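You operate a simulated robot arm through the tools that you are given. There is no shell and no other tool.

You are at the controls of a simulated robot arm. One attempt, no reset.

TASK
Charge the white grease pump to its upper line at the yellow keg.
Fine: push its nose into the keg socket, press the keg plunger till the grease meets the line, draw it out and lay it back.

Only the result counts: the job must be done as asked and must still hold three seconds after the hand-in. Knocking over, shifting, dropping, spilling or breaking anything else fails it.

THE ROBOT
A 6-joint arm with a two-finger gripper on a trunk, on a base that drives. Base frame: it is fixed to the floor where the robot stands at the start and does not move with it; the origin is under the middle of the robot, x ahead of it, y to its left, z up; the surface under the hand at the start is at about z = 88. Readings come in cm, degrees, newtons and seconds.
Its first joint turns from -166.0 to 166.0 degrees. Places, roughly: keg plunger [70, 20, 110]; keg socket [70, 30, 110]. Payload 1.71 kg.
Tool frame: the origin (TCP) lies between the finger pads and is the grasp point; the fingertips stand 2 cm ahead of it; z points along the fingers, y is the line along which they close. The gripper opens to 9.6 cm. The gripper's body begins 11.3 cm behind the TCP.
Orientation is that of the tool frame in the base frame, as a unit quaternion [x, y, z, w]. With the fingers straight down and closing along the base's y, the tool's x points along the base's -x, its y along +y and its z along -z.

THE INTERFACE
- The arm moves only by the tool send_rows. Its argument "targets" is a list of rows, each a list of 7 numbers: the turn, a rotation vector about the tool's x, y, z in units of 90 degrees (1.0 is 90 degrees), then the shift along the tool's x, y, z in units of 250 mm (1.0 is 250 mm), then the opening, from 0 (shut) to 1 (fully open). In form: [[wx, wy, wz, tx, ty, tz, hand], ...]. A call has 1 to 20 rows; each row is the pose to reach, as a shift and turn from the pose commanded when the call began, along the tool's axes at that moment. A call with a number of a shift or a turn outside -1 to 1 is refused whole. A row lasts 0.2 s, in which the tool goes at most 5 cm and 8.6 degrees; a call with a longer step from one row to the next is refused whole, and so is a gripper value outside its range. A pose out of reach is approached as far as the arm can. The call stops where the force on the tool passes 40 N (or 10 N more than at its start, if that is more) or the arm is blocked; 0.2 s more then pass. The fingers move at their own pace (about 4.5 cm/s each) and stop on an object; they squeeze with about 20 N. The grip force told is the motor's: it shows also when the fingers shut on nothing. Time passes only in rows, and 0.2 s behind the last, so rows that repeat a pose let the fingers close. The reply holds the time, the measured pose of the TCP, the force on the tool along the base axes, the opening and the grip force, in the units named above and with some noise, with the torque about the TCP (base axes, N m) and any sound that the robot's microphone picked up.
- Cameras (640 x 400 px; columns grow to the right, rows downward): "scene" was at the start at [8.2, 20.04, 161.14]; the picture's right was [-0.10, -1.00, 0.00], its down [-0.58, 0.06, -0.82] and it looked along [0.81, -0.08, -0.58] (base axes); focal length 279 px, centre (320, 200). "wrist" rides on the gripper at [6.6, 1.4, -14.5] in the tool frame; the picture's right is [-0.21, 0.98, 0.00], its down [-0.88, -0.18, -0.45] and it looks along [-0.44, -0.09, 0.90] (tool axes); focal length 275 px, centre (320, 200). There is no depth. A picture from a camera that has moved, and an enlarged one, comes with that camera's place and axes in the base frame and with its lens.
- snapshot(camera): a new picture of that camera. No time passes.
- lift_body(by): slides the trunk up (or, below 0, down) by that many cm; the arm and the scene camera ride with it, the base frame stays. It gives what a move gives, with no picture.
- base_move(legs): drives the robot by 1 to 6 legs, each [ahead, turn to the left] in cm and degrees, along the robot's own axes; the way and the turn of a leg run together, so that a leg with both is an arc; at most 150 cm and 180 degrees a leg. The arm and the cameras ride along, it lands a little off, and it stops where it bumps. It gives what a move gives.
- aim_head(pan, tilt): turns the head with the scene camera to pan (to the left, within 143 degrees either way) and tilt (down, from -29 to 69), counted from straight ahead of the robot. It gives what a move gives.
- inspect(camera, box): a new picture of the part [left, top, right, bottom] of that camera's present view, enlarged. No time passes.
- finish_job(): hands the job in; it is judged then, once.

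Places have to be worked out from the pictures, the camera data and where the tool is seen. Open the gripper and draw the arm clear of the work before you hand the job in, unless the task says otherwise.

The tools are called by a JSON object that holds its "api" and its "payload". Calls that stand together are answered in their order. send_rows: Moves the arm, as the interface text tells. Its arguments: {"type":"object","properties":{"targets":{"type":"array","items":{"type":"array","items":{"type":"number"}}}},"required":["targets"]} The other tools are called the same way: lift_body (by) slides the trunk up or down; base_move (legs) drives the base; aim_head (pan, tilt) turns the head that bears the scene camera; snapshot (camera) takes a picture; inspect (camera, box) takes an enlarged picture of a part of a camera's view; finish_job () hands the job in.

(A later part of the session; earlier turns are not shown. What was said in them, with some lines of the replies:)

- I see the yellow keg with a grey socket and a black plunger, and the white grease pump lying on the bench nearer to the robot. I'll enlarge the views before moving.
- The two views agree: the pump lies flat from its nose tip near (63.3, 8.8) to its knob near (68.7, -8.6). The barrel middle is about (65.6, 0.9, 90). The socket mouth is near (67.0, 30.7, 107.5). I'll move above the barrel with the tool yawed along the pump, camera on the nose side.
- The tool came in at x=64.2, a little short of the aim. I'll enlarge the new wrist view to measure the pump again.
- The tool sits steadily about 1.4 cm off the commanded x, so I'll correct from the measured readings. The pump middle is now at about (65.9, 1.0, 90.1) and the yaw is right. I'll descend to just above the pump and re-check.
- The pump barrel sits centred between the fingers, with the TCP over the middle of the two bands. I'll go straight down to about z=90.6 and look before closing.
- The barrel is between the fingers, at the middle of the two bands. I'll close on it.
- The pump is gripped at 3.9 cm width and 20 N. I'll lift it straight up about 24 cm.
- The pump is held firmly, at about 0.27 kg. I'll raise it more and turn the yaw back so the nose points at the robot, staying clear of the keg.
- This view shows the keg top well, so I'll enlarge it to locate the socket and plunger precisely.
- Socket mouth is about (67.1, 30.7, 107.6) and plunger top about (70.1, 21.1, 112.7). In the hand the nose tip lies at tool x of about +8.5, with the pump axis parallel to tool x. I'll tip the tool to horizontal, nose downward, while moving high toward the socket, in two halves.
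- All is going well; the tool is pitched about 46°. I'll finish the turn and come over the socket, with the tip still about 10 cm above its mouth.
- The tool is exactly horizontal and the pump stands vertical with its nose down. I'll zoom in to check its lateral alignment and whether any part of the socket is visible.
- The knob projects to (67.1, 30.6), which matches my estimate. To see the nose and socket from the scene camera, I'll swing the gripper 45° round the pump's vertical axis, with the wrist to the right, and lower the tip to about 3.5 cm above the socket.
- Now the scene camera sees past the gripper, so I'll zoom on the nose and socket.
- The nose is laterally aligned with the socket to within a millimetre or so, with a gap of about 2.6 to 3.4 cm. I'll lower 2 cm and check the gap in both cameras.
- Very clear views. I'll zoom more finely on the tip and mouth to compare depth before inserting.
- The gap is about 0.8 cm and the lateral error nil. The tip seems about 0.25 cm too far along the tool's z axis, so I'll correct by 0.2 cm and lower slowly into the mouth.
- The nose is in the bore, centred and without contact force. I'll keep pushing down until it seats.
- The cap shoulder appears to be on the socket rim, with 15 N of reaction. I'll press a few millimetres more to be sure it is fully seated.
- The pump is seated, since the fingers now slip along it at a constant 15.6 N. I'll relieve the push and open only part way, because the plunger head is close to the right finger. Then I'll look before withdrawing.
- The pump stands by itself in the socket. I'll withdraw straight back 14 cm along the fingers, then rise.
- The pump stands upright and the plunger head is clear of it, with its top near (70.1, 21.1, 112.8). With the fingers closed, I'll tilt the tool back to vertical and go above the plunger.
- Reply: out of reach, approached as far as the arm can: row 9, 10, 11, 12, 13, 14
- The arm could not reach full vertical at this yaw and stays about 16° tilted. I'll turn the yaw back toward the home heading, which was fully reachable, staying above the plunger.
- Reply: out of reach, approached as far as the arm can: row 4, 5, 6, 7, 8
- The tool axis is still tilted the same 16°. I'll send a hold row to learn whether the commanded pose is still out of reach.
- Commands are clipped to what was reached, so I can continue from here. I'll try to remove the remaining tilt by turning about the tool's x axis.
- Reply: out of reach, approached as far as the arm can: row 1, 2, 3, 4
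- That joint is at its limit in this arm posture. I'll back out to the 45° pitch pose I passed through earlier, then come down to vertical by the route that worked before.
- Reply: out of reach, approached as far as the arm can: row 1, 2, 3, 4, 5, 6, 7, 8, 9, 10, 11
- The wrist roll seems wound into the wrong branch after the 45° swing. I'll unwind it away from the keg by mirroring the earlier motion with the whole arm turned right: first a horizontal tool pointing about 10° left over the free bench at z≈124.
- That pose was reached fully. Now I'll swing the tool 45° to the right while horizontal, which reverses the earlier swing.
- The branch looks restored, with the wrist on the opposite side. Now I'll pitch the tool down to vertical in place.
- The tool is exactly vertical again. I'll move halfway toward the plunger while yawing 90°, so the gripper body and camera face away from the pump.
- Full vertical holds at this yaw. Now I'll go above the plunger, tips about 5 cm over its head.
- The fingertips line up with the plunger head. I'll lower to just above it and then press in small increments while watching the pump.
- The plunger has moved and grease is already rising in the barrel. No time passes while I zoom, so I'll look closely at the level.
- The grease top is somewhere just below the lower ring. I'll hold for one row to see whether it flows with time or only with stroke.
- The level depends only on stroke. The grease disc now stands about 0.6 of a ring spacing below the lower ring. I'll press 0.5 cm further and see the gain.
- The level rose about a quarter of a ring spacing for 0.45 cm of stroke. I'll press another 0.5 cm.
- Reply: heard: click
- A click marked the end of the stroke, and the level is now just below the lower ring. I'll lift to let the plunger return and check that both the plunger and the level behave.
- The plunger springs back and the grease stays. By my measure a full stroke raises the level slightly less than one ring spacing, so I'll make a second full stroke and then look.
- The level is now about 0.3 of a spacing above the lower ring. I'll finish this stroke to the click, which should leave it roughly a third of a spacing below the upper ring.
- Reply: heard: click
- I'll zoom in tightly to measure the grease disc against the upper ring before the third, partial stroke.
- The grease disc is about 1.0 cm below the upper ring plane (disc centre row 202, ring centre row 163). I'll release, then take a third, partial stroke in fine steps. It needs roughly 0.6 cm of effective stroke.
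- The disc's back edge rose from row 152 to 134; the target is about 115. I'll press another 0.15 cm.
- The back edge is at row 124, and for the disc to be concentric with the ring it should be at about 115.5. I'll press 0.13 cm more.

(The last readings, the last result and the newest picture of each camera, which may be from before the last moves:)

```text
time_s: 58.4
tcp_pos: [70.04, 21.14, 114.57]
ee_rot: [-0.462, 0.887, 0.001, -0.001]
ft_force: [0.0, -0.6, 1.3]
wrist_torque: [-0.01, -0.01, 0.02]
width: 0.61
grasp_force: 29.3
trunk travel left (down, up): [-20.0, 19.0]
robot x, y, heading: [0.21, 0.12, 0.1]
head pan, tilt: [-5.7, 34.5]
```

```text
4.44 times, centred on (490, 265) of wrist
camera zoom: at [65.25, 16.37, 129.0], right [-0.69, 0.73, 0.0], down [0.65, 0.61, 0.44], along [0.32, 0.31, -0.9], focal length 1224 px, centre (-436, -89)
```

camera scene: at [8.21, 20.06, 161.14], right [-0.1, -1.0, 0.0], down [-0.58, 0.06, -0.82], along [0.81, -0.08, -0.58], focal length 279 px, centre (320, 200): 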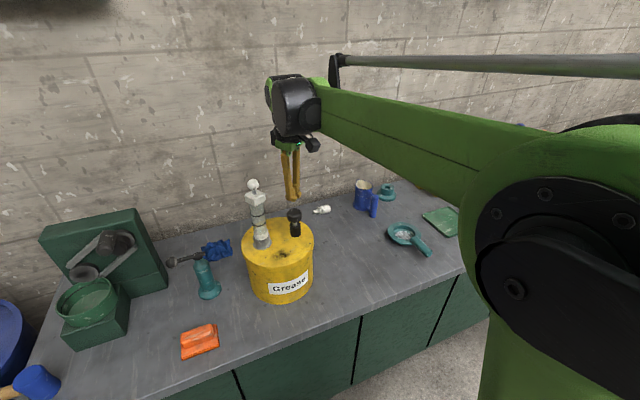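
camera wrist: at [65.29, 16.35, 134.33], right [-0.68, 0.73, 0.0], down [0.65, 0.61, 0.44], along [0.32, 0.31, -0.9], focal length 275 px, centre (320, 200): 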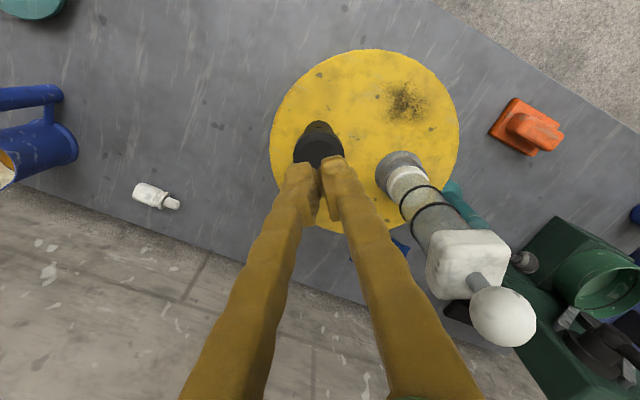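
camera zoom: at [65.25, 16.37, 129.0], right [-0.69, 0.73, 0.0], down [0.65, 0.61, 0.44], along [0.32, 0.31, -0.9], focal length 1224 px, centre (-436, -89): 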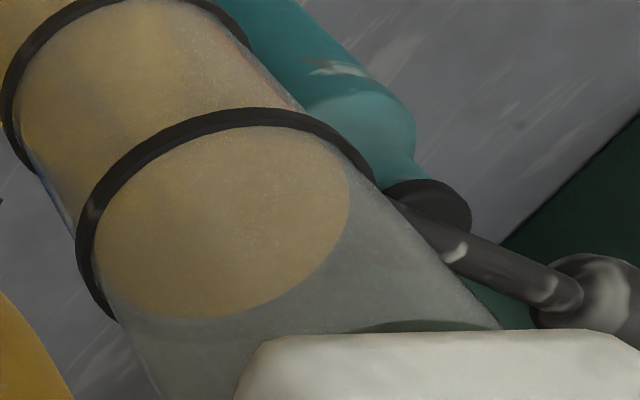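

By the scene view the grease disc is now concentric with the upper ring. I'll cross-check with tighter zooms from both cameras.

{"api": "inspect", "payload": {"camera": "scene", "box": [260, 203, 278, 219]}}

{"api": "inspect", "payload": {"camera": "wrist", "box": [440, 235, 510, 290]}}

```text
16.00 times, centred on (269, 211) of scene
camera zoom: at [8.2, 20.03, 161.14], right [-0.1, -1.0, 0.0], down [-0.58, 0.06, -0.82], along [0.81, -0.08, -0.58], focal length 4460 px, centre (1136, 24)
```

zoom: 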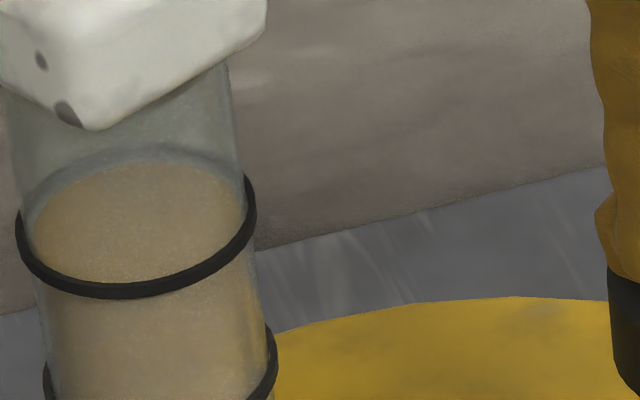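

```text
7.27 times, centred on (475, 262) of wrist
camera zoom: at [65.25, 16.37, 129.0], right [-0.69, 0.73, 0.0], down [0.65, 0.61, 0.44], along [0.32, 0.31, -0.9], focal length 2002 px, centre (-807, -254)
```

zoom: 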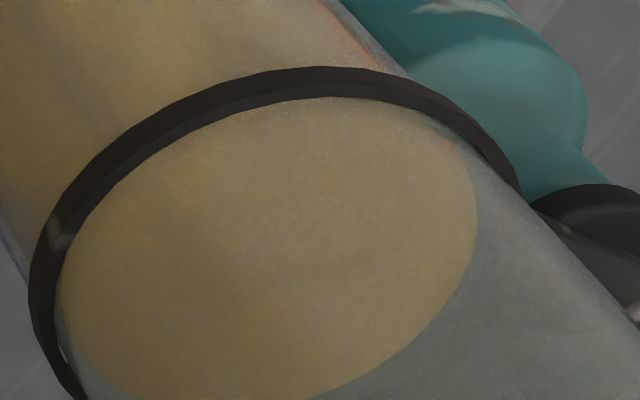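

The disc edge is within a millimetre of the ring plane, about 0.07 cm low. I'll add a tiny 0.035 cm press and re-check.

{"api": "send_rows", "payload": {"targets": [[0, 0, 0, 0, 0, 0.0014, 0], [0, 0, 0, 0, 0, 0.0014, 0]]}}

{"api": "inspect", "payload": {"camera": "scene", "box": [260, 203, 278, 219]}}

{"api": "snapshot", "payload": {"camera": "scene"}}

```text
time_s: 59.0
tcp_pos: [70.09, 21.07, 114.57]
ee_rot: [-0.463, 0.886, 0.002, -0.002]
ft_force: [-0.7, -0.3, 1.4]
wrist_torque: [0.01, -0.03, -0.02]
width: 0.58
grasp_force: 29.8
trunk travel left (down, up): [-20.0, 19.0]
robot x, y, heading: [-0.12, 0.27, 0.0]
head pan, tilt: [-5.7, 34.5]
```

```text
16.00 times, centred on (269, 211) of scene
camera zoom: at [8.19, 20.04, 161.14], right [-0.1, -1.0, 0.0], down [-0.58, 0.06, -0.82], along [0.81, -0.08, -0.58], focal length 4460 px, centre (1136, 24)
```

zoom: 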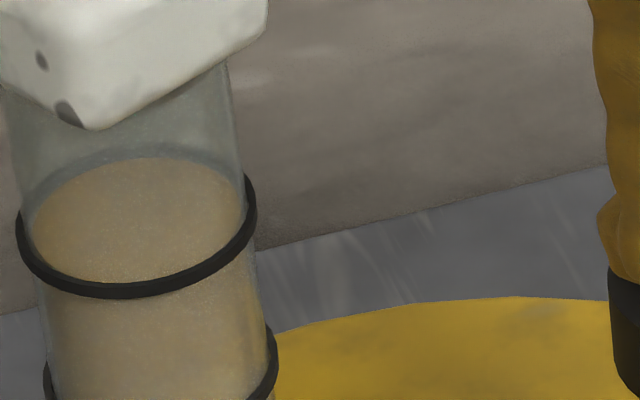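

```text
taken
camera scene: at [8.19, 20.04, 161.14], right [-0.1, -1.0, 0.0], down [-0.58, 0.06, -0.82], along [0.81, -0.08, -0.58], focal length 279 px, centre (320, 200)
```

scene: 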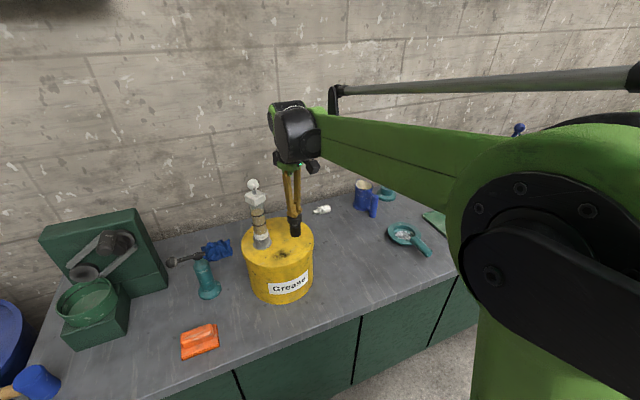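

The disc now sits on the upper line to within half a millimetre by the picture. I'll lift off the plunger straight up, then go back to the home yaw in the clear.

{"api": "send_rows", "payload": {"targets": [[0, 0, 0, 0, 0, -0.02, 0], [0, 0, 0, 0, 0, -0.05, 0], [0, 0, 0, 0, 0, -0.1, 0], [0, 0, 0, 0, 0, -0.2, 0], [0, 0, 0, 0, 0, -0.32, 0], [0, 0, 0, 0, 0, -0.44, 0], [0, 0, 0, 0, 0, -0.56, 0], [0, 0, 0, 0, 0, -0.62, 0], [0, 0, 0, 0, 0, -0.62, 0]]}}

{"api": "inspect", "payload": {"camera": "scene", "box": [235, 165, 335, 245]}}

{"api": "inspect", "payload": {"camera": "scene", "box": [260, 203, 278, 219]}}

```text
time_s: 61.0
tcp_pos: [70.19, 21.05, 130.08]
ee_rot: [-0.462, 0.887, 0.001, -0.001]
ft_force: [0.5, 0.1, -0.5]
wrist_torque: [-0.01, 0.02, 0.01]
width: 0.01
grasp_force: 30.1
trunk travel left (down, up): [-20.0, 19.0]
robot x, y, heading: [-0.06, -0.17, 0.2]
head pan, tilt: [-5.7, 34.5]
```

```text
5.00 times, centred on (285, 205) of scene
camera zoom: at [8.2, 20.04, 161.14], right [-0.1, -1.0, 0.0], down [-0.58, 0.06, -0.82], along [0.81, -0.08, -0.58], focal length 1394 px, centre (495, 175)
```

zoom: 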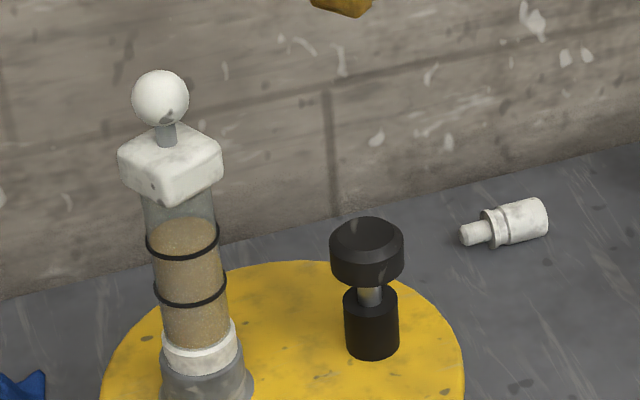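

```text
16.00 times, centred on (269, 211) of scene
camera zoom: at [8.2, 20.04, 161.14], right [-0.1, -1.0, 0.0], down [-0.58, 0.06, -0.82], along [0.81, -0.08, -0.58], focal length 4460 px, centre (1136, 24)
```

zoom: 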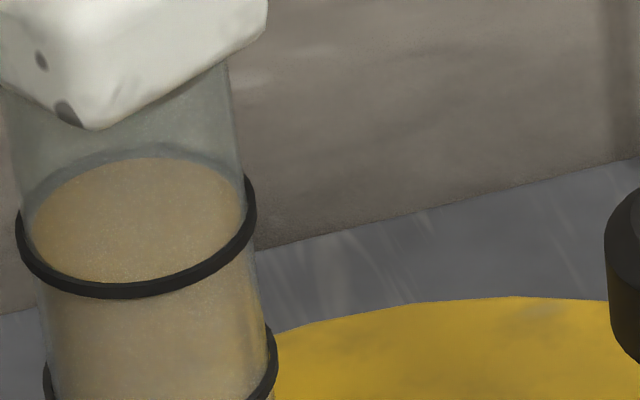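

The level holds at the upper line and the plunger is back up. Next I'll yaw back to the home heading while moving right and toward the robot.

{"api": "send_rows", "payload": {"targets": [[0, 0, 0.05, 0.05, 0.005, 0, 0], [0, 0, 0.11, 0.12, 0.012, 0, 0.1], [0, 0, 0.18, 0.2, 0.02, 0, 0.2], [0, 0, 0.25, 0.28, 0.027, 0, 0.3], [0, 0, 0.32, 0.36, 0.034, 0, 0.4], [0, 0, 0.39, 0.44, 0.041, 0, 0.5], [0, 0, 0.46, 0.52, 0.049, 0, 0.6], [0, 0, 0.53, 0.6, 0.057, 0, 0.7], [0, 0, 0.59, 0.66, 0.063, 0, 0.75], [0, 0, 0.611, 0.678, 0.064, 0, 0.75], [0, 0, 0.611, 0.678, 0.064, 0, 0.75]]}}

```text
time_s: 63.4
tcp_pos: [59.13, 8.04, 130.17]
ee_rot: [-0.001, 1.0, 0.0, -0.002]
ft_force: [0.5, -0.3, 0.6]
wrist_torque: [-0.01, 0.04, 0.01]
width: 7.18
grasp_force: 0.0
trunk travel left (down, up): [-20.0, 19.0]
robot x, y, heading: [-0.03, 0.13, -0.2]
head pan, tilt: [-5.7, 34.5]
```

Home yaw is confirmed. Now I'll pitch to horizontal while moving to a stand-off in front of the pump at about x=54.

{"api": "send_rows", "payload": {"targets": [[0, -0.06, 0, 0.01, 0.04, 0.01, 0.75], [0, -0.14, 0, 0.03, 0.11, 0.02, 0.75], [0, -0.22, 0, 0.05, 0.19, 0.03, 0.75], [0, -0.3, 0, 0.07, 0.27, 0.05, 0.75], [0, -0.38, 0, 0.09, 0.35, 0.07, 0.75], [0, -0.46, 0, 0.11, 0.43, 0.08, 0.75], [0, -0.54, 0, 0.13, 0.51, 0.1, 0.75], [0, -0.62, 0, 0.15, 0.59, 0.11, 0.75], [0, -0.7, 0, 0.17, 0.67, 0.12, 0.75], [0, -0.78, 0, 0.18, 0.74, 0.13, 0.75], [0, -0.86, 0, 0.19, 0.81, 0.14, 0.75], [0, -0.94, 0, 0.2, 0.87, 0.15, 0.75], [0, -1.0, 0, 0.205, 0.904, 0.16, 0.75], [0, -1.0, 0, 0.205, 0.904, 0.16, 0.75]]}}

{"api": "snapshot", "payload": {"camera": "wrist"}}

{"api": "snapshot", "payload": {"camera": "scene"}}

```text
time_s: 66.4
tcp_pos: [54.02, 30.63, 126.18]
ee_rot: [0.001, 0.708, 0.001, 0.707]
ft_force: [0.4, 0.5, 0.2]
wrist_torque: [-0.01, -0.01, -0.02]
width: 7.2
grasp_force: 0.1
trunk travel left (down, up): [-20.0, 19.0]
robot x, y, heading: [-0.06, 0.06, -0.1]
head pan, tilt: [-5.7, 34.5]
```

```text
taken
camera wrist: at [39.54, 31.89, 119.5], right [0.0, 0.98, 0.21], down [-0.44, -0.19, 0.88], along [0.9, -0.09, 0.43], focal length 275 px, centre (320, 200)
```

wrist: 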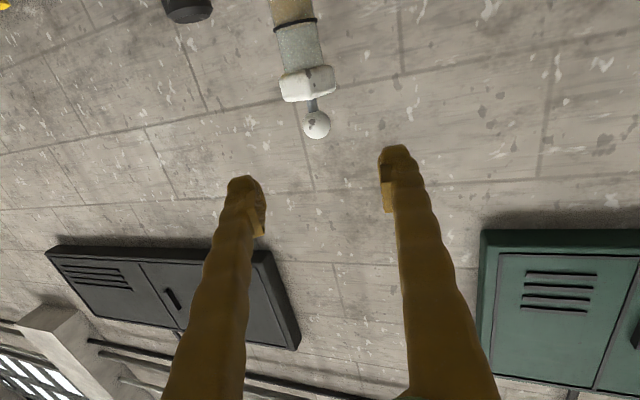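

```text
taken
camera scene: at [8.2, 20.08, 161.13], right [-0.1, -1.0, 0.0], down [-0.58, 0.06, -0.82], along [0.81, -0.08, -0.58], focal length 279 px, centre (320, 200)
```

scene: 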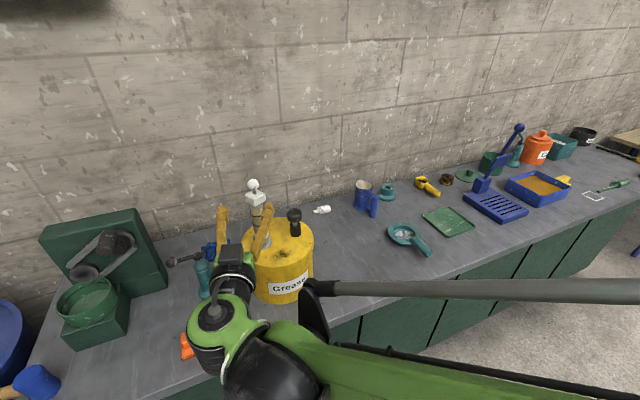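

The pose was reached exactly. I'll lower to the grip height of about z=114.7, between the two rings, at this stand-off and then check alignment.

{"api": "send_rows", "payload": {"targets": [[0, 0, 0, 0.06, 0, 0, 0.75], [0, 0, 0, 0.16, 0, 0, 0.75], [0, 0, 0, 0.28, 0, 0, 0.75], [0, 0, 0, 0.38, 0, 0, 0.75], [0, 0, 0, 0.44, 0, 0, 0.75], [0, 0, 0, 0.459, 0, 0, 0.75], [0, 0, 0, 0.459, 0, 0, 0.75]]}}

{"api": "snapshot", "payload": {"camera": "wrist"}}

```text
time_s: 68.0
tcp_pos: [53.92, 30.72, 114.68]
ee_rot: [0.001, 0.708, 0.001, 0.706]
ft_force: [-0.2, 0.3, -0.1]
wrist_torque: [0.01, 0.0, 0.01]
width: 7.22
grasp_force: 0.0
trunk travel left (down, up): [-20.0, 19.0]
robot x, y, heading: [-0.13, -0.4, 0.0]
head pan, tilt: [-5.7, 34.5]
```

```text
taken
camera wrist: at [39.45, 31.94, 108.13], right [0.0, 0.98, 0.21], down [-0.44, -0.19, 0.88], along [0.9, -0.09, 0.43], focal length 275 px, centre (320, 200)
```

wrist: 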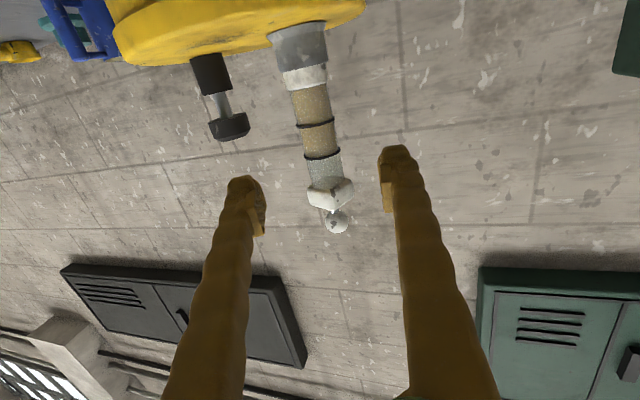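

The rings project exactly where predicted, so the alignment is right and the level reads at the upper ring. I'll zoom on the level once and then advance around the barrel.

{"api": "inspect", "payload": {"camera": "wrist", "box": [280, 80, 370, 220]}}

{"api": "send_rows", "payload": {"targets": [[0, 0, 0, 0, 0, 0.06, 0.75], [0, 0, 0, 0, 0, 0.14, 0.75], [0, 0, 0, 0, 0, 0.22, 0.75], [0, 0, 0, 0, 0, 0.3, 0.75], [0, 0, 0, 0, 0, 0.38, 0.75], [0, 0, 0, 0, 0, 0.44, 0.75], [0, 0, 0, 0, 0, 0.48, 0.75], [0, 0, 0, 0, 0, 0.504, 0.75], [0, 0, 0, 0, 0, 0.504, 0.75]]}}

{"api": "snapshot", "payload": {"camera": "wrist"}}

{"api": "snapshot", "payload": {"camera": "scene"}}

```text
2.86 times, centred on (325, 150) of wrist
camera zoom: at [39.45, 31.94, 108.13], right [0.0, 0.98, 0.21], down [-0.44, -0.19, 0.88], along [0.9, -0.09, 0.43], focal length 786 px, centre (306, 343)
```

zoom: 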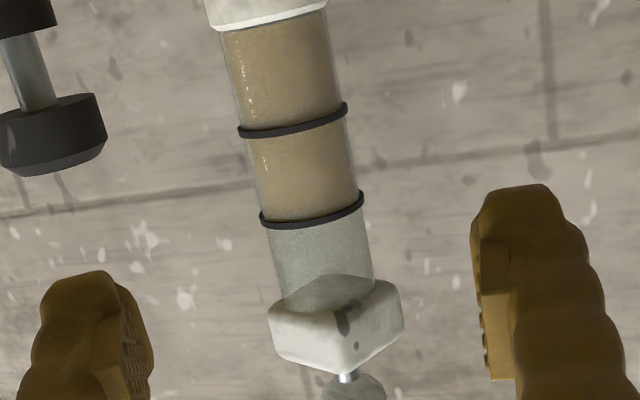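

```text
time_s: 70.0
tcp_pos: [66.4, 30.53, 114.84]
ee_rot: [0.0, 0.708, 0.002, 0.706]
ft_force: [-0.5, -1.1, 0.5]
wrist_torque: [-0.02, -0.02, -0.01]
width: 7.18
grasp_force: 0.2
trunk travel left (down, up): [-20.0, 19.0]
robot x, y, heading: [0.02, 0.1, 0.0]
head pan, tilt: [-5.7, 34.5]
```

```text
taken
camera wrist: at [51.95, 31.87, 108.08], right [0.0, 0.98, 0.21], down [-0.44, -0.19, 0.88], along [0.9, -0.09, 0.43], focal length 275 px, centre (320, 200)
```

wrist: 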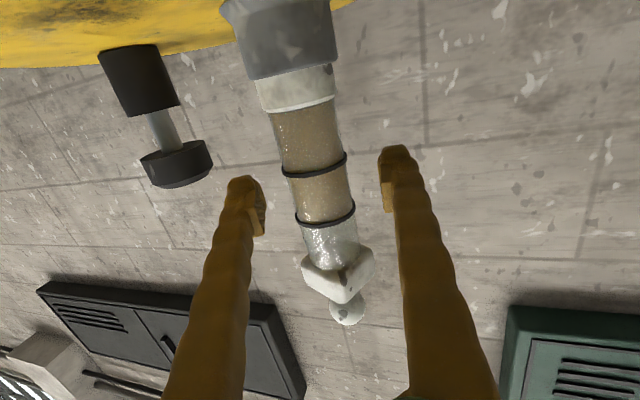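

```text
taken
camera scene: at [8.2, 20.05, 161.14], right [-0.1, -1.0, 0.0], down [-0.58, 0.06, -0.82], along [0.81, -0.08, -0.58], focal length 279 px, centre (320, 200)
```

scene: 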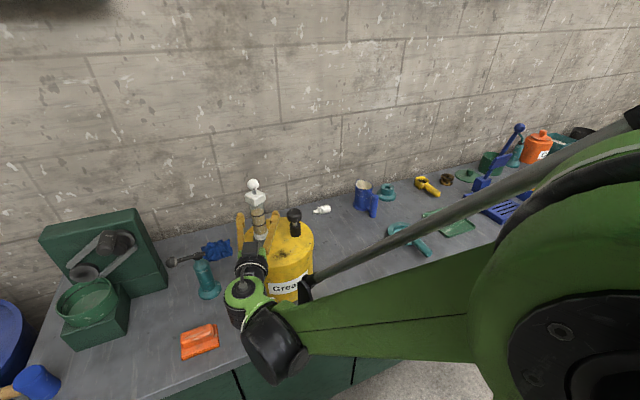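

The level stands exactly at the upper ring. The pump's square flange is turned 45° relative to this grip, so I'll swing the open gripper 45° round the pump axis to the earlier release pose. That way the pump can be laid flat just as it was.

{"api": "send_rows", "payload": {"targets": [[-0.04, 0, 0, 0, -0.002, 0.0005, 0.66], [-0.1, 0, 0, 0, -0.0045, 0.001, 0.64], [-0.17, 0, 0, 0, -0.0076, 0.002, 0.64], [-0.24, 0, 0, 0, -0.0108, 0.003, 0.64], [-0.31, 0, 0, 0, -0.014, 0.004, 0.64], [-0.38, 0, 0, 0, -0.017, 0.005, 0.64], [-0.45, 0, 0, 0, -0.02, 0.006, 0.64], [-0.5, 0, 0, 0, -0.0224, 0.0064, 0.64], [-0.5, 0, 0, 0, -0.0224, 0.0064, 0.64]]}}

{"api": "snapshot", "payload": {"camera": "wrist"}}

{"api": "inspect", "payload": {"camera": "scene", "box": [220, 160, 340, 260]}}

```text
time_s: 72.0
tcp_pos: [66.56, 30.09, 114.52]
ee_rot: [-0.271, 0.654, 0.273, 0.652]
ft_force: [0.6, -1.1, -1.2]
wrist_torque: [-0.02, 0.0, 0.03]
width: 6.13
grasp_force: 0.1
trunk travel left (down, up): [-20.0, 19.0]
robot x, y, heading: [0.07, 0.04, 0.1]
head pan, tilt: [-5.7, 34.5]
```

```text
taken
camera wrist: at [55.41, 20.71, 107.94], right [-0.69, 0.69, 0.21], down [-0.18, -0.45, 0.88], along [0.7, 0.57, 0.43], focal length 275 px, centre (320, 200)
```

wrist: 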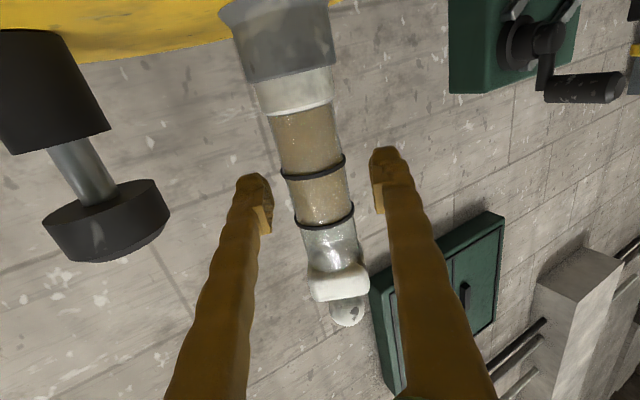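

```text
4.00 times, centred on (280, 210) of scene
camera zoom: at [8.21, 20.03, 161.14], right [-0.1, -1.0, 0.0], down [-0.58, 0.06, -0.82], along [0.81, -0.08, -0.58], focal length 1115 px, centre (480, 160)
```

zoom: 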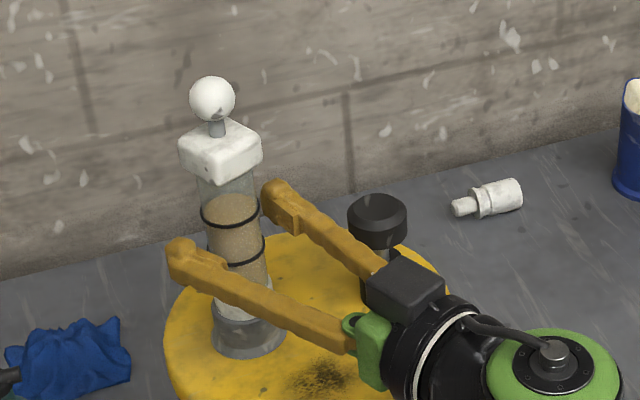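

The flange is square to the gripper and the rings sit symmetrically about the TCP, as in the first grip. I'll close on the barrel.

{"api": "send_rows", "payload": {"targets": [[0, 0, 0, 0, 0, 0, 0.4], [0, 0, 0, 0, 0, 0, 0.2], [0, 0, 0, 0, 0, 0, 0], [0, 0, 0, 0, 0, 0, 0], [0, 0, 0, 0, 0, 0, 0]]}}

{"api": "snapshot", "payload": {"camera": "wrist"}}

```text
time_s: 73.2
tcp_pos: [66.67, 30.1, 114.55]
ee_rot: [-0.27, 0.654, 0.272, 0.652]
ft_force: [0.0, -0.3, 0.1]
wrist_torque: [-0.04, 0.03, 0.0]
width: 3.91
grasp_force: 20.2
trunk travel left (down, up): [-20.0, 19.0]
robot x, y, heading: [-0.1, -0.08, 0.1]
head pan, tilt: [-5.7, 34.5]
```

```text
taken
camera wrist: at [55.4, 20.73, 107.95], right [-0.69, 0.69, 0.21], down [-0.18, -0.45, 0.88], along [0.7, 0.57, 0.43], focal length 275 px, centre (320, 200)
```

wrist: 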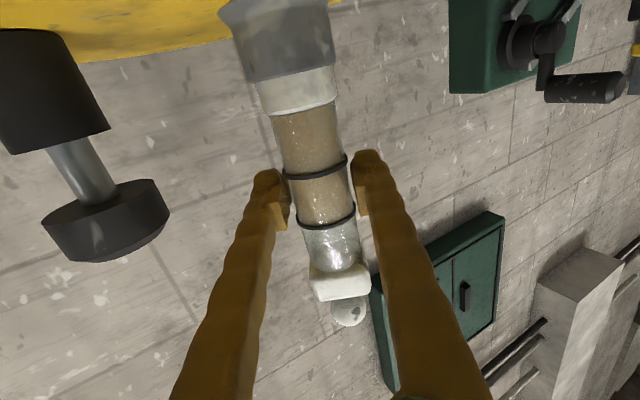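

The grip is firm at 3.91 cm. I'll draw the nose straight up out of the socket, slowly.

{"api": "send_rows", "payload": {"targets": [[0, 0, 0, -0.012, 0, 0, 0], [0, 0, 0, -0.028, 0, 0, 0], [0, 0, 0, -0.048, 0, 0, 0], [0, 0, 0, -0.072, 0, 0, 0], [0, 0, 0, -0.1, 0, 0, 0], [0, 0, 0, -0.14, 0, 0, 0], [0, 0, 0, -0.2, 0, 0, 0], [0, 0, 0, -0.2, 0, 0, 0]]}}

{"api": "snapshot", "payload": {"camera": "wrist"}}

{"api": "inspect", "payload": {"camera": "scene", "box": [220, 140, 340, 260]}}

```text
time_s: 75.0
tcp_pos: [66.6, 29.99, 119.67]
ee_rot: [-0.27, 0.654, 0.272, 0.652]
ft_force: [-0.2, 0.3, -2.5]
wrist_torque: [-0.03, 0.05, -0.01]
width: 3.9
grasp_force: 20.3
trunk travel left (down, up): [-20.0, 19.0]
robot x, y, heading: [-0.05, -0.02, -0.1]
head pan, tilt: [-5.7, 34.5]
```

```text
taken
camera wrist: at [55.44, 20.53, 112.96], right [-0.69, 0.69, 0.21], down [-0.18, -0.45, 0.88], along [0.7, 0.57, 0.43], focal length 275 px, centre (320, 200)
```

wrist: 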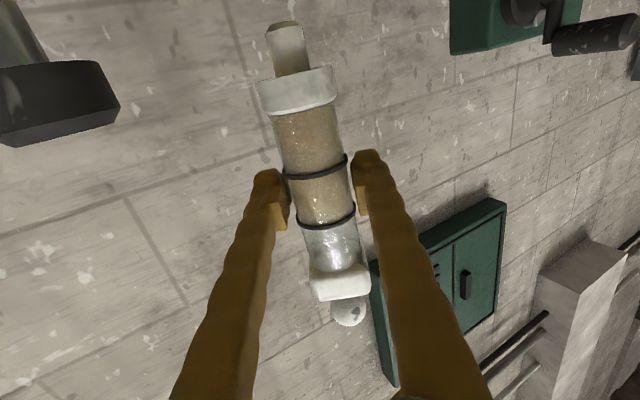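

```text
3.33 times, centred on (280, 200) of scene
camera zoom: at [8.18, 20.04, 161.14], right [-0.1, -1.0, 0.0], down [-0.58, 0.06, -0.82], along [0.81, -0.08, -0.58], focal length 929 px, centre (453, 200)
```

zoom: 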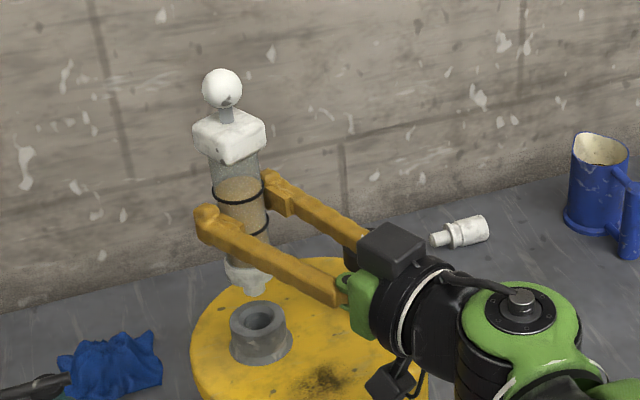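

It came out cleanly, with the grease still at the line. Next I'll rise and swing the gripper back 45°, reversing the earlier path.

{"api": "send_rows", "payload": {"targets": [[0, 0, 0, -0.06, 0, 0, 0], [0.04, 0, 0, -0.12, 0.001, 0.001, 0], [0.12, 0, 0, -0.18, 0.004, 0.003, 0], [0.2, 0, 0, -0.23, 0.008, 0.006, 0], [0.28, 0, 0, -0.256, 0.012, 0.008, 0], [0.36, 0, 0, -0.256, 0.015, 0.01, 0], [0.44, 0, 0, -0.256, 0.018, 0.012, 0], [0.5, 0, 0, -0.256, 0.021, 0.0144, 0], [0.5, 0, 0, -0.256, 0.021, 0.0144, 0]]}}

{"api": "snapshot", "payload": {"camera": "wrist"}}

```text
time_s: 77.0
tcp_pos: [66.62, 30.83, 126.08]
ee_rot: [0.0, 0.708, 0.001, 0.707]
ft_force: [0.4, 0.6, -1.8]
wrist_torque: [0.02, -0.01, -0.06]
width: 3.91
grasp_force: 20.2
trunk travel left (down, up): [-20.0, 19.0]
robot x, y, heading: [0.43, 0.19, 0.2]
head pan, tilt: [-5.7, 34.5]
```

```text
taken
camera wrist: at [52.09, 32.04, 119.39], right [0.0, 0.98, 0.21], down [-0.44, -0.19, 0.88], along [0.9, -0.09, 0.43], focal length 275 px, centre (320, 200)
```

wrist: 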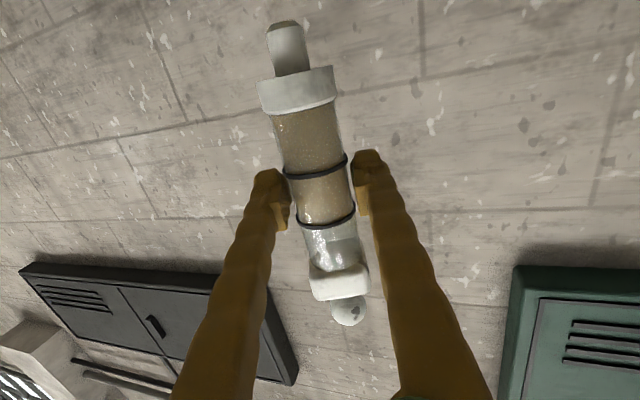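

Now I'll pitch back to vertical tool while moving right, exactly reversing the first approach.

{"api": "send_rows", "payload": {"targets": [[0, 0.04, 0, -0.02, -0.04, -0.01, 0], [0, 0.12, 0, -0.04, -0.12, -0.032, 0], [0, 0.2, 0, -0.06, -0.2, -0.054, 0], [0, 0.28, 0, -0.07, -0.28, -0.075, 0], [0, 0.36, 0, -0.08, -0.36, -0.097, 0], [0, 0.44, 0, -0.08, -0.44, -0.118, 0], [0, 0.52, 0, -0.08, -0.52, -0.14, 0], [0, 0.6, 0, -0.08, -0.6, -0.162, 0], [0, 0.68, 0, -0.08, -0.68, -0.184, 0], [0, 0.76, 0, -0.08, -0.76, -0.205, 0], [0, 0.84, 0, -0.08, -0.84, -0.228, 0], [0, 0.92, 0, -0.08, -0.92, -0.25, 0], [0, 1.0, 0, -0.08, -0.988, -0.272, 0], [0, 1.0, 0, -0.08, -0.988, -0.272, 0]]}}

{"api": "snapshot", "payload": {"camera": "wrist"}}

{"api": "snapshot", "payload": {"camera": "scene"}}

```text
time_s: 80.0
tcp_pos: [59.86, 6.11, 128.09]
ee_rot: [-0.001, 1.0, 0.001, -0.003]
ft_force: [0.5, -0.5, -3.0]
wrist_torque: [0.02, 0.06, -0.02]
width: 3.92
grasp_force: 20.4
trunk travel left (down, up): [-20.0, 19.0]
robot x, y, heading: [0.18, -0.29, -0.0]
head pan, tilt: [-5.7, 34.5]
```

```text
taken
camera wrist: at [53.32, 7.28, 142.38], right [0.2, 0.98, 0.0], down [0.88, -0.18, 0.44], along [0.43, -0.09, -0.9], focal length 275 px, centre (320, 200)
```

wrist: 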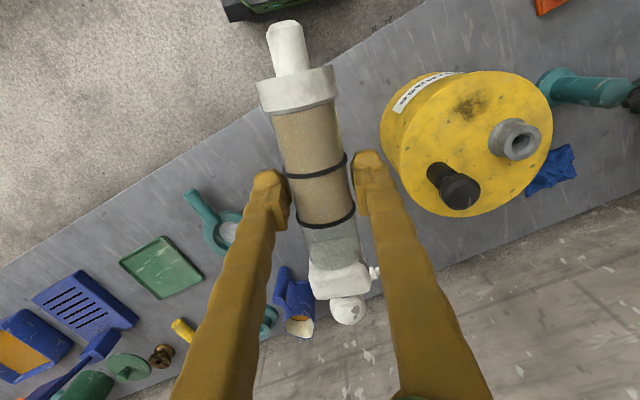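

```text
taken
camera scene: at [8.26, 20.02, 161.14], right [-0.1, -1.0, 0.0], down [-0.58, 0.06, -0.82], along [0.81, -0.08, -0.58], focal length 279 px, centre (320, 200)
```

scene: 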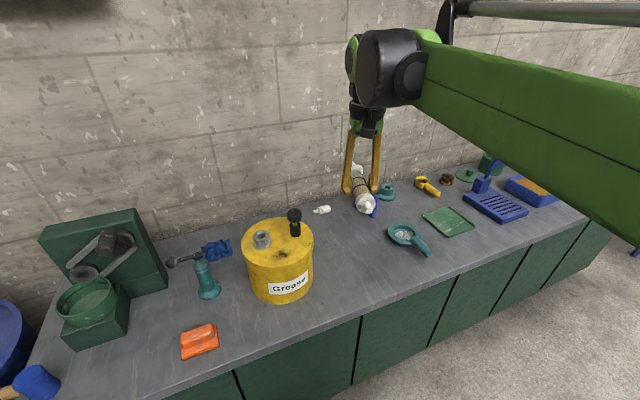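

The pump sits in the hand as in the first grip. Next I'll yaw back to the original lie direction and move over the original place at z≈115.

{"api": "send_rows", "payload": {"targets": [[0, 0, 0.05, -0.012, -0.01, 0.02, 0], [0, 0, 0.13, -0.035, -0.03, 0.06, 0], [0, 0, 0.21, -0.06, -0.05, 0.11, 0], [0, 0, 0.29, -0.085, -0.07, 0.16, 0], [0, 0, 0.37, -0.11, -0.09, 0.21, 0], [0, 0, 0.45, -0.135, -0.115, 0.26, 0], [0, 0, 0.53, -0.16, -0.135, 0.32, 0], [0, 0, 0.61, -0.185, -0.155, 0.38, 0], [0, 0, 0.69, -0.21, -0.178, 0.44, 0], [0, 0, 0.76, -0.23, -0.195, 0.49, 0], [0, 0, 0.808, -0.244, -0.208, 0.52, 0], [0, 0, 0.808, -0.244, -0.208, 0.52, 0]]}}

{"api": "snapshot", "payload": {"camera": "wrist"}}

```text
time_s: 82.6
tcp_pos: [65.93, 0.91, 114.8]
ee_rot: [0.592, 0.806, -0.001, -0.001]
ft_force: [-0.8, -0.5, -1.8]
wrist_torque: [0.04, 0.01, 0.0]
width: 3.92
grasp_force: 19.9
trunk travel left (down, up): [-20.0, 19.0]
robot x, y, heading: [-0.02, -0.09, -0.3]
head pan, tilt: [-5.7, 34.5]
```

```text
taken
camera wrist: at [65.34, 7.43, 129.31], right [1.0, 0.1, 0.0], down [0.09, -0.89, 0.44], along [0.04, -0.44, -0.9], focal length 275 px, centre (320, 200)
```

wrist: 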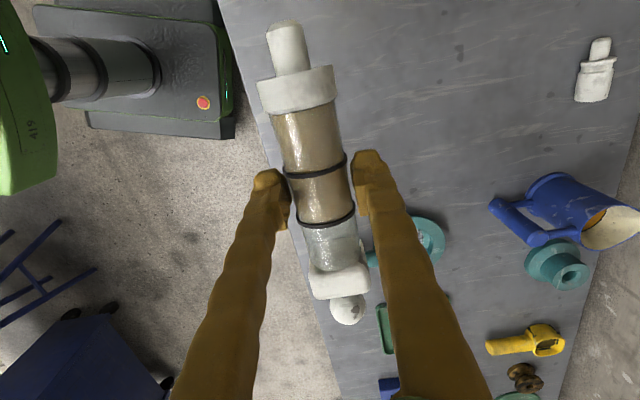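

The pose matches the original pick yaw. I'll lower to about 0.7 cm above the resting height, then feel for contact.

{"api": "send_rows", "payload": {"targets": [[0, 0, 0, 0, 0, 0.06, 0], [0, 0, 0, 0, 0, 0.18, 0], [0, 0, 0, 0, 0, 0.32, 0], [0, 0, 0, 0, 0, 0.46, 0], [0, 0, 0, 0, 0, 0.6, 0], [0, 0, 0, 0, 0, 0.72, 0], [0, 0, 0, 0, 0, 0.82, 0], [0, 0, 0, 0, 0, 0.89, 0], [0, 0, 0, 0, 0, 0.92, 0], [0, 0, 0, 0, 0, 0.932, 0], [0, 0, 0, 0, 0, 0.932, 0]]}}

{"api": "inspect", "payload": {"camera": "scene", "box": [320, 220, 420, 300]}}

```text
time_s: 85.0
tcp_pos: [65.82, 1.09, 91.58]
ee_rot: [0.592, 0.806, 0.0, -0.001]
ft_force: [-0.1, -0.2, -2.8]
wrist_torque: [0.02, 0.01, -0.03]
width: 3.89
grasp_force: 19.8
trunk travel left (down, up): [-20.0, 19.0]
robot x, y, heading: [0.19, -0.11, 0.1]
head pan, tilt: [-5.7, 34.5]
```

```text
5.00 times, centred on (370, 260) of scene
camera zoom: at [8.22, 20.04, 161.14], right [-0.1, -1.0, 0.0], down [-0.58, 0.06, -0.82], along [0.81, -0.08, -0.58], focal length 1394 px, centre (70, -100)
```

zoom: 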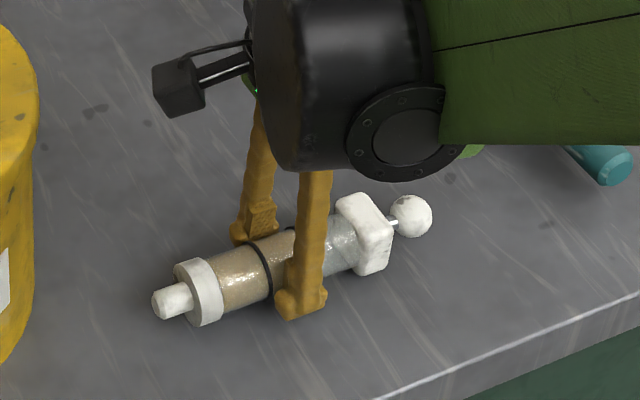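

The nose and knob appear at the same image spots as at the start. I'll lower slowly the last millimetres and feel for contact.

{"api": "send_rows", "payload": {"targets": [[0, 0, 0, 0, 0, 0.008, 0], [0, 0, 0, 0, 0, 0.016, 0], [0, 0, 0, 0, 0, 0.022, 0], [0, 0, 0, 0, 0, 0.026, 0], [0, 0, 0, 0, 0, 0.026, 0]]}}

```text
time_s: 86.2
tcp_pos: [65.9, 1.01, 91.03]
ee_rot: [0.592, 0.806, 0.0, -0.001]
ft_force: [0.4, -0.1, -2.6]
wrist_torque: [0.0, 0.03, 0.02]
width: 3.91
grasp_force: 20.4
trunk travel left (down, up): [-20.0, 19.0]
robot x, y, heading: [-0.09, 0.02, 0.1]
head pan, tilt: [-5.7, 34.5]
```

There's no contact yet; the force is only the pump's weight. I'll continue down in half-millimetre steps.

{"api": "send_rows", "payload": {"targets": [[0, 0, 0, 0, 0, 0.004, 0], [0, 0, 0, 0, 0, 0.008, 0], [0, 0, 0, 0, 0, 0.008, 0]]}}

```text
time_s: 87.0
tcp_pos: [65.82, 0.92, 90.88]
ee_rot: [0.592, 0.806, 0.0, -0.001]
ft_force: [3.5, -4.8, 15.4]
wrist_torque: [-0.09, -0.08, 0.01]
width: 3.95
grasp_force: 20.0
trunk travel left (down, up): [-20.0, 19.0]
robot x, y, heading: [-0.17, 0.39, -0.3]
head pan, tilt: [-5.7, 34.5]
```

Contact with the bench. I'll ease up about a millimetre to unload and check.

{"api": "send_rows", "payload": {"targets": [[0, 0, 0, 0, 0, -0.0035, 0], [0, 0, 0, 0, 0, -0.0035, 0]]}}

{"api": "inspect", "payload": {"camera": "scene", "box": [320, 220, 420, 300]}}

```text
time_s: 87.6
tcp_pos: [65.7, 0.93, 90.9]
ee_rot: [0.592, 0.806, -0.001, -0.001]
ft_force: [-0.4, -0.5, -0.7]
wrist_torque: [-0.04, -0.02, -0.04]
width: 3.9
grasp_force: 19.8
trunk travel left (down, up): [-20.0, 19.0]
robot x, y, heading: [-0.02, 0.18, -0.1]
head pan, tilt: [-5.7, 34.5]
```

```text
5.00 times, centred on (370, 260) of scene
camera zoom: at [8.21, 20.03, 161.13], right [-0.1, -1.0, 0.0], down [-0.58, 0.06, -0.82], along [0.81, -0.08, -0.58], focal length 1394 px, centre (70, -100)
```

zoom: 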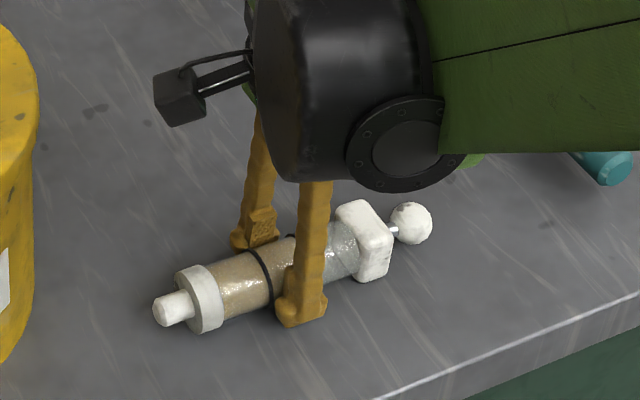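

The bench now carries nearly all the weight and the pump is at its original place. I'll open the fingers.

{"api": "send_rows", "payload": {"targets": [[0, 0, 0, 0, 0, 0, 0.45], [0, 0, 0, 0, 0, 0, 0.55], [0, 0, 0, 0, 0, 0, 0.7], [0, 0, 0, 0, 0, 0, 0.85], [0, 0, 0, 0, 0, 0, 0.9], [0, 0, 0, 0, 0, 0, 0.9]]}}

{"api": "inspect", "payload": {"camera": "scene", "box": [320, 220, 420, 300]}}

{"api": "snapshot", "payload": {"camera": "wrist"}}

```text
time_s: 89.0
tcp_pos: [65.84, 0.98, 90.87]
ee_rot: [0.593, 0.805, 0.0, -0.001]
ft_force: [-1.0, -0.1, 0.1]
wrist_torque: [0.01, -0.02, 0.01]
width: 8.64
grasp_force: 0.0
trunk travel left (down, up): [-20.0, 19.0]
robot x, y, heading: [0.0, 0.05, -0.2]
head pan, tilt: [-5.7, 34.5]
```

```text
5.00 times, centred on (370, 260) of scene
camera zoom: at [8.21, 20.04, 161.14], right [-0.1, -1.0, 0.0], down [-0.58, 0.06, -0.82], along [0.81, -0.08, -0.58], focal length 1394 px, centre (70, -100)
```

zoom: 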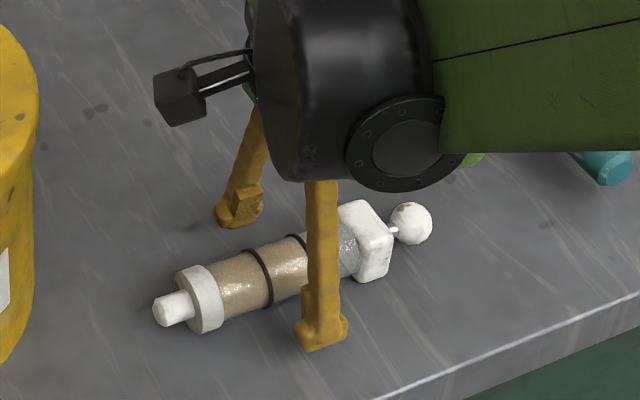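

```text
taken
camera wrist: at [65.24, 7.48, 105.33], right [1.0, 0.1, 0.0], down [0.09, -0.89, 0.44], along [0.04, -0.44, -0.9], focal length 275 px, centre (320, 200)
```

wrist: 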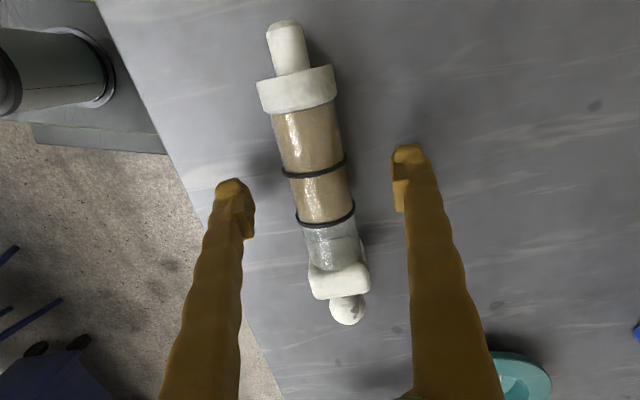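

The pump lies still, free of the fingers, with grease up to the upper ring. I'll rise straight up and clear, then check the whole scene.

{"api": "send_rows", "payload": {"targets": [[0, 0, 0, 0, 0, -0.06, 0.9], [0, 0, 0, 0, 0, -0.16, 0.9], [0, 0, 0, 0, 0, -0.3, 0.9], [0, 0, 0, 0, 0, -0.44, 0.9], [0, 0, 0, 0, 0, -0.58, 0.9], [0, 0, 0, 0, 0, -0.72, 0.9], [0, 0, 0, 0, 0, -0.86, 0.9], [0, 0, 0, 0, 0, -0.98, 0.9], [0, 0, 0, 0, 0, -0.98, 0.9]]}}

{"api": "snapshot", "payload": {"camera": "scene"}}

{"api": "inspect", "payload": {"camera": "scene", "box": [325, 250, 405, 300]}}

{"api": "inspect", "payload": {"camera": "scene", "box": [220, 190, 420, 315]}}

```text
time_s: 91.0
tcp_pos: [65.81, 0.94, 115.29]
ee_rot: [0.592, 0.806, 0.001, -0.001]
ft_force: [0.3, 0.0, -0.4]
wrist_torque: [-0.04, -0.01, 0.01]
width: 8.64
grasp_force: 0.0
trunk travel left (down, up): [-20.0, 19.0]
robot x, y, heading: [0.49, -0.05, 0.0]
head pan, tilt: [-5.7, 34.5]
```

```text
taken
camera scene: at [8.18, 20.04, 161.14], right [-0.1, -1.0, 0.0], down [-0.58, 0.06, -0.82], along [0.81, -0.08, -0.58], focal length 279 px, centre (320, 200)
```

scene: 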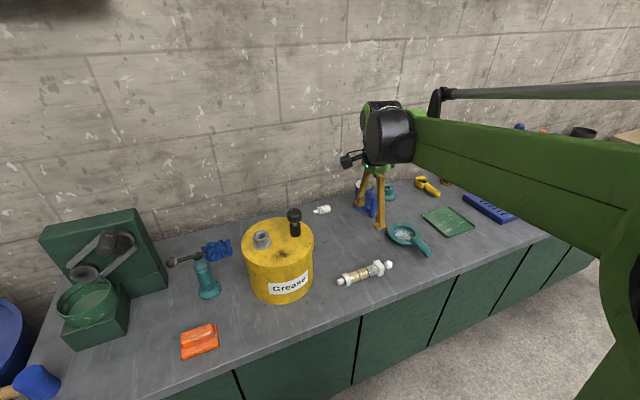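

```text
8.00 times, centred on (365, 275) of scene
camera zoom: at [8.18, 20.04, 161.14], right [-0.1, -1.0, 0.0], down [-0.58, 0.06, -0.82], along [0.81, -0.08, -0.58], focal length 2230 px, centre (-40, -400)
```

zoom: 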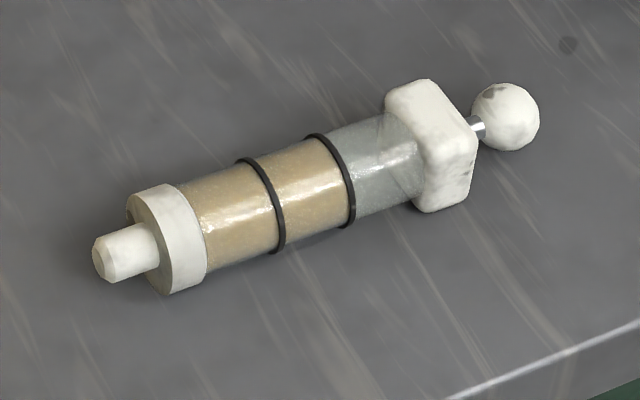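

```text
3.20 times, centred on (320, 252) of scene
camera zoom: at [8.18, 20.04, 161.14], right [-0.1, -1.0, 0.0], down [-0.58, 0.06, -0.82], along [0.81, -0.08, -0.58], focal length 892 px, centre (320, 32)
```

zoom: 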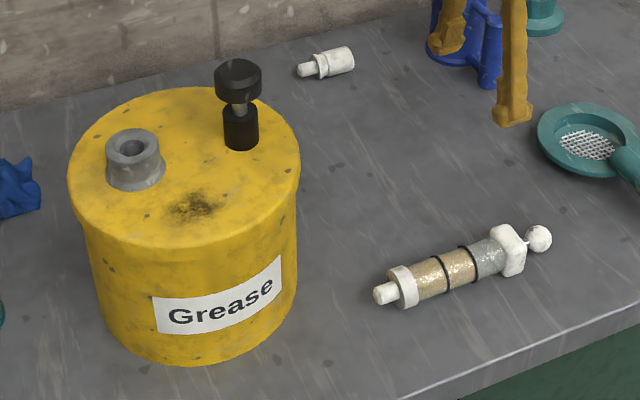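

The grease fills the barrel to the upper ring, the pump lies within about 1–2 mm of its original spot, and the keg and other items are unmoved. The gripper is open and well clear, so I'm handing the job in.

{"api": "finish_job", "payload": {}}

```text
The job is handed in.
```

The white grease pump is charged to its upper line and lies back on the bench, and I've handed the job in. No verdict has come back yet.

- **Filling:** The nose went fully into the keg socket. Two full presses of the plunger and part of a third brought the grease to the upper ring. By the pictures it is within about half a millimetre of the line, and it stayed there after the pump was drawn out and laid down.
- **Laying back:** The pump lies flat, within about 1–2 mm of where it started.
- **Everything else:** The last pictures show the keg and the other items where they were, with no grease spilled. The gripper is open and about 24 cm above the pump.
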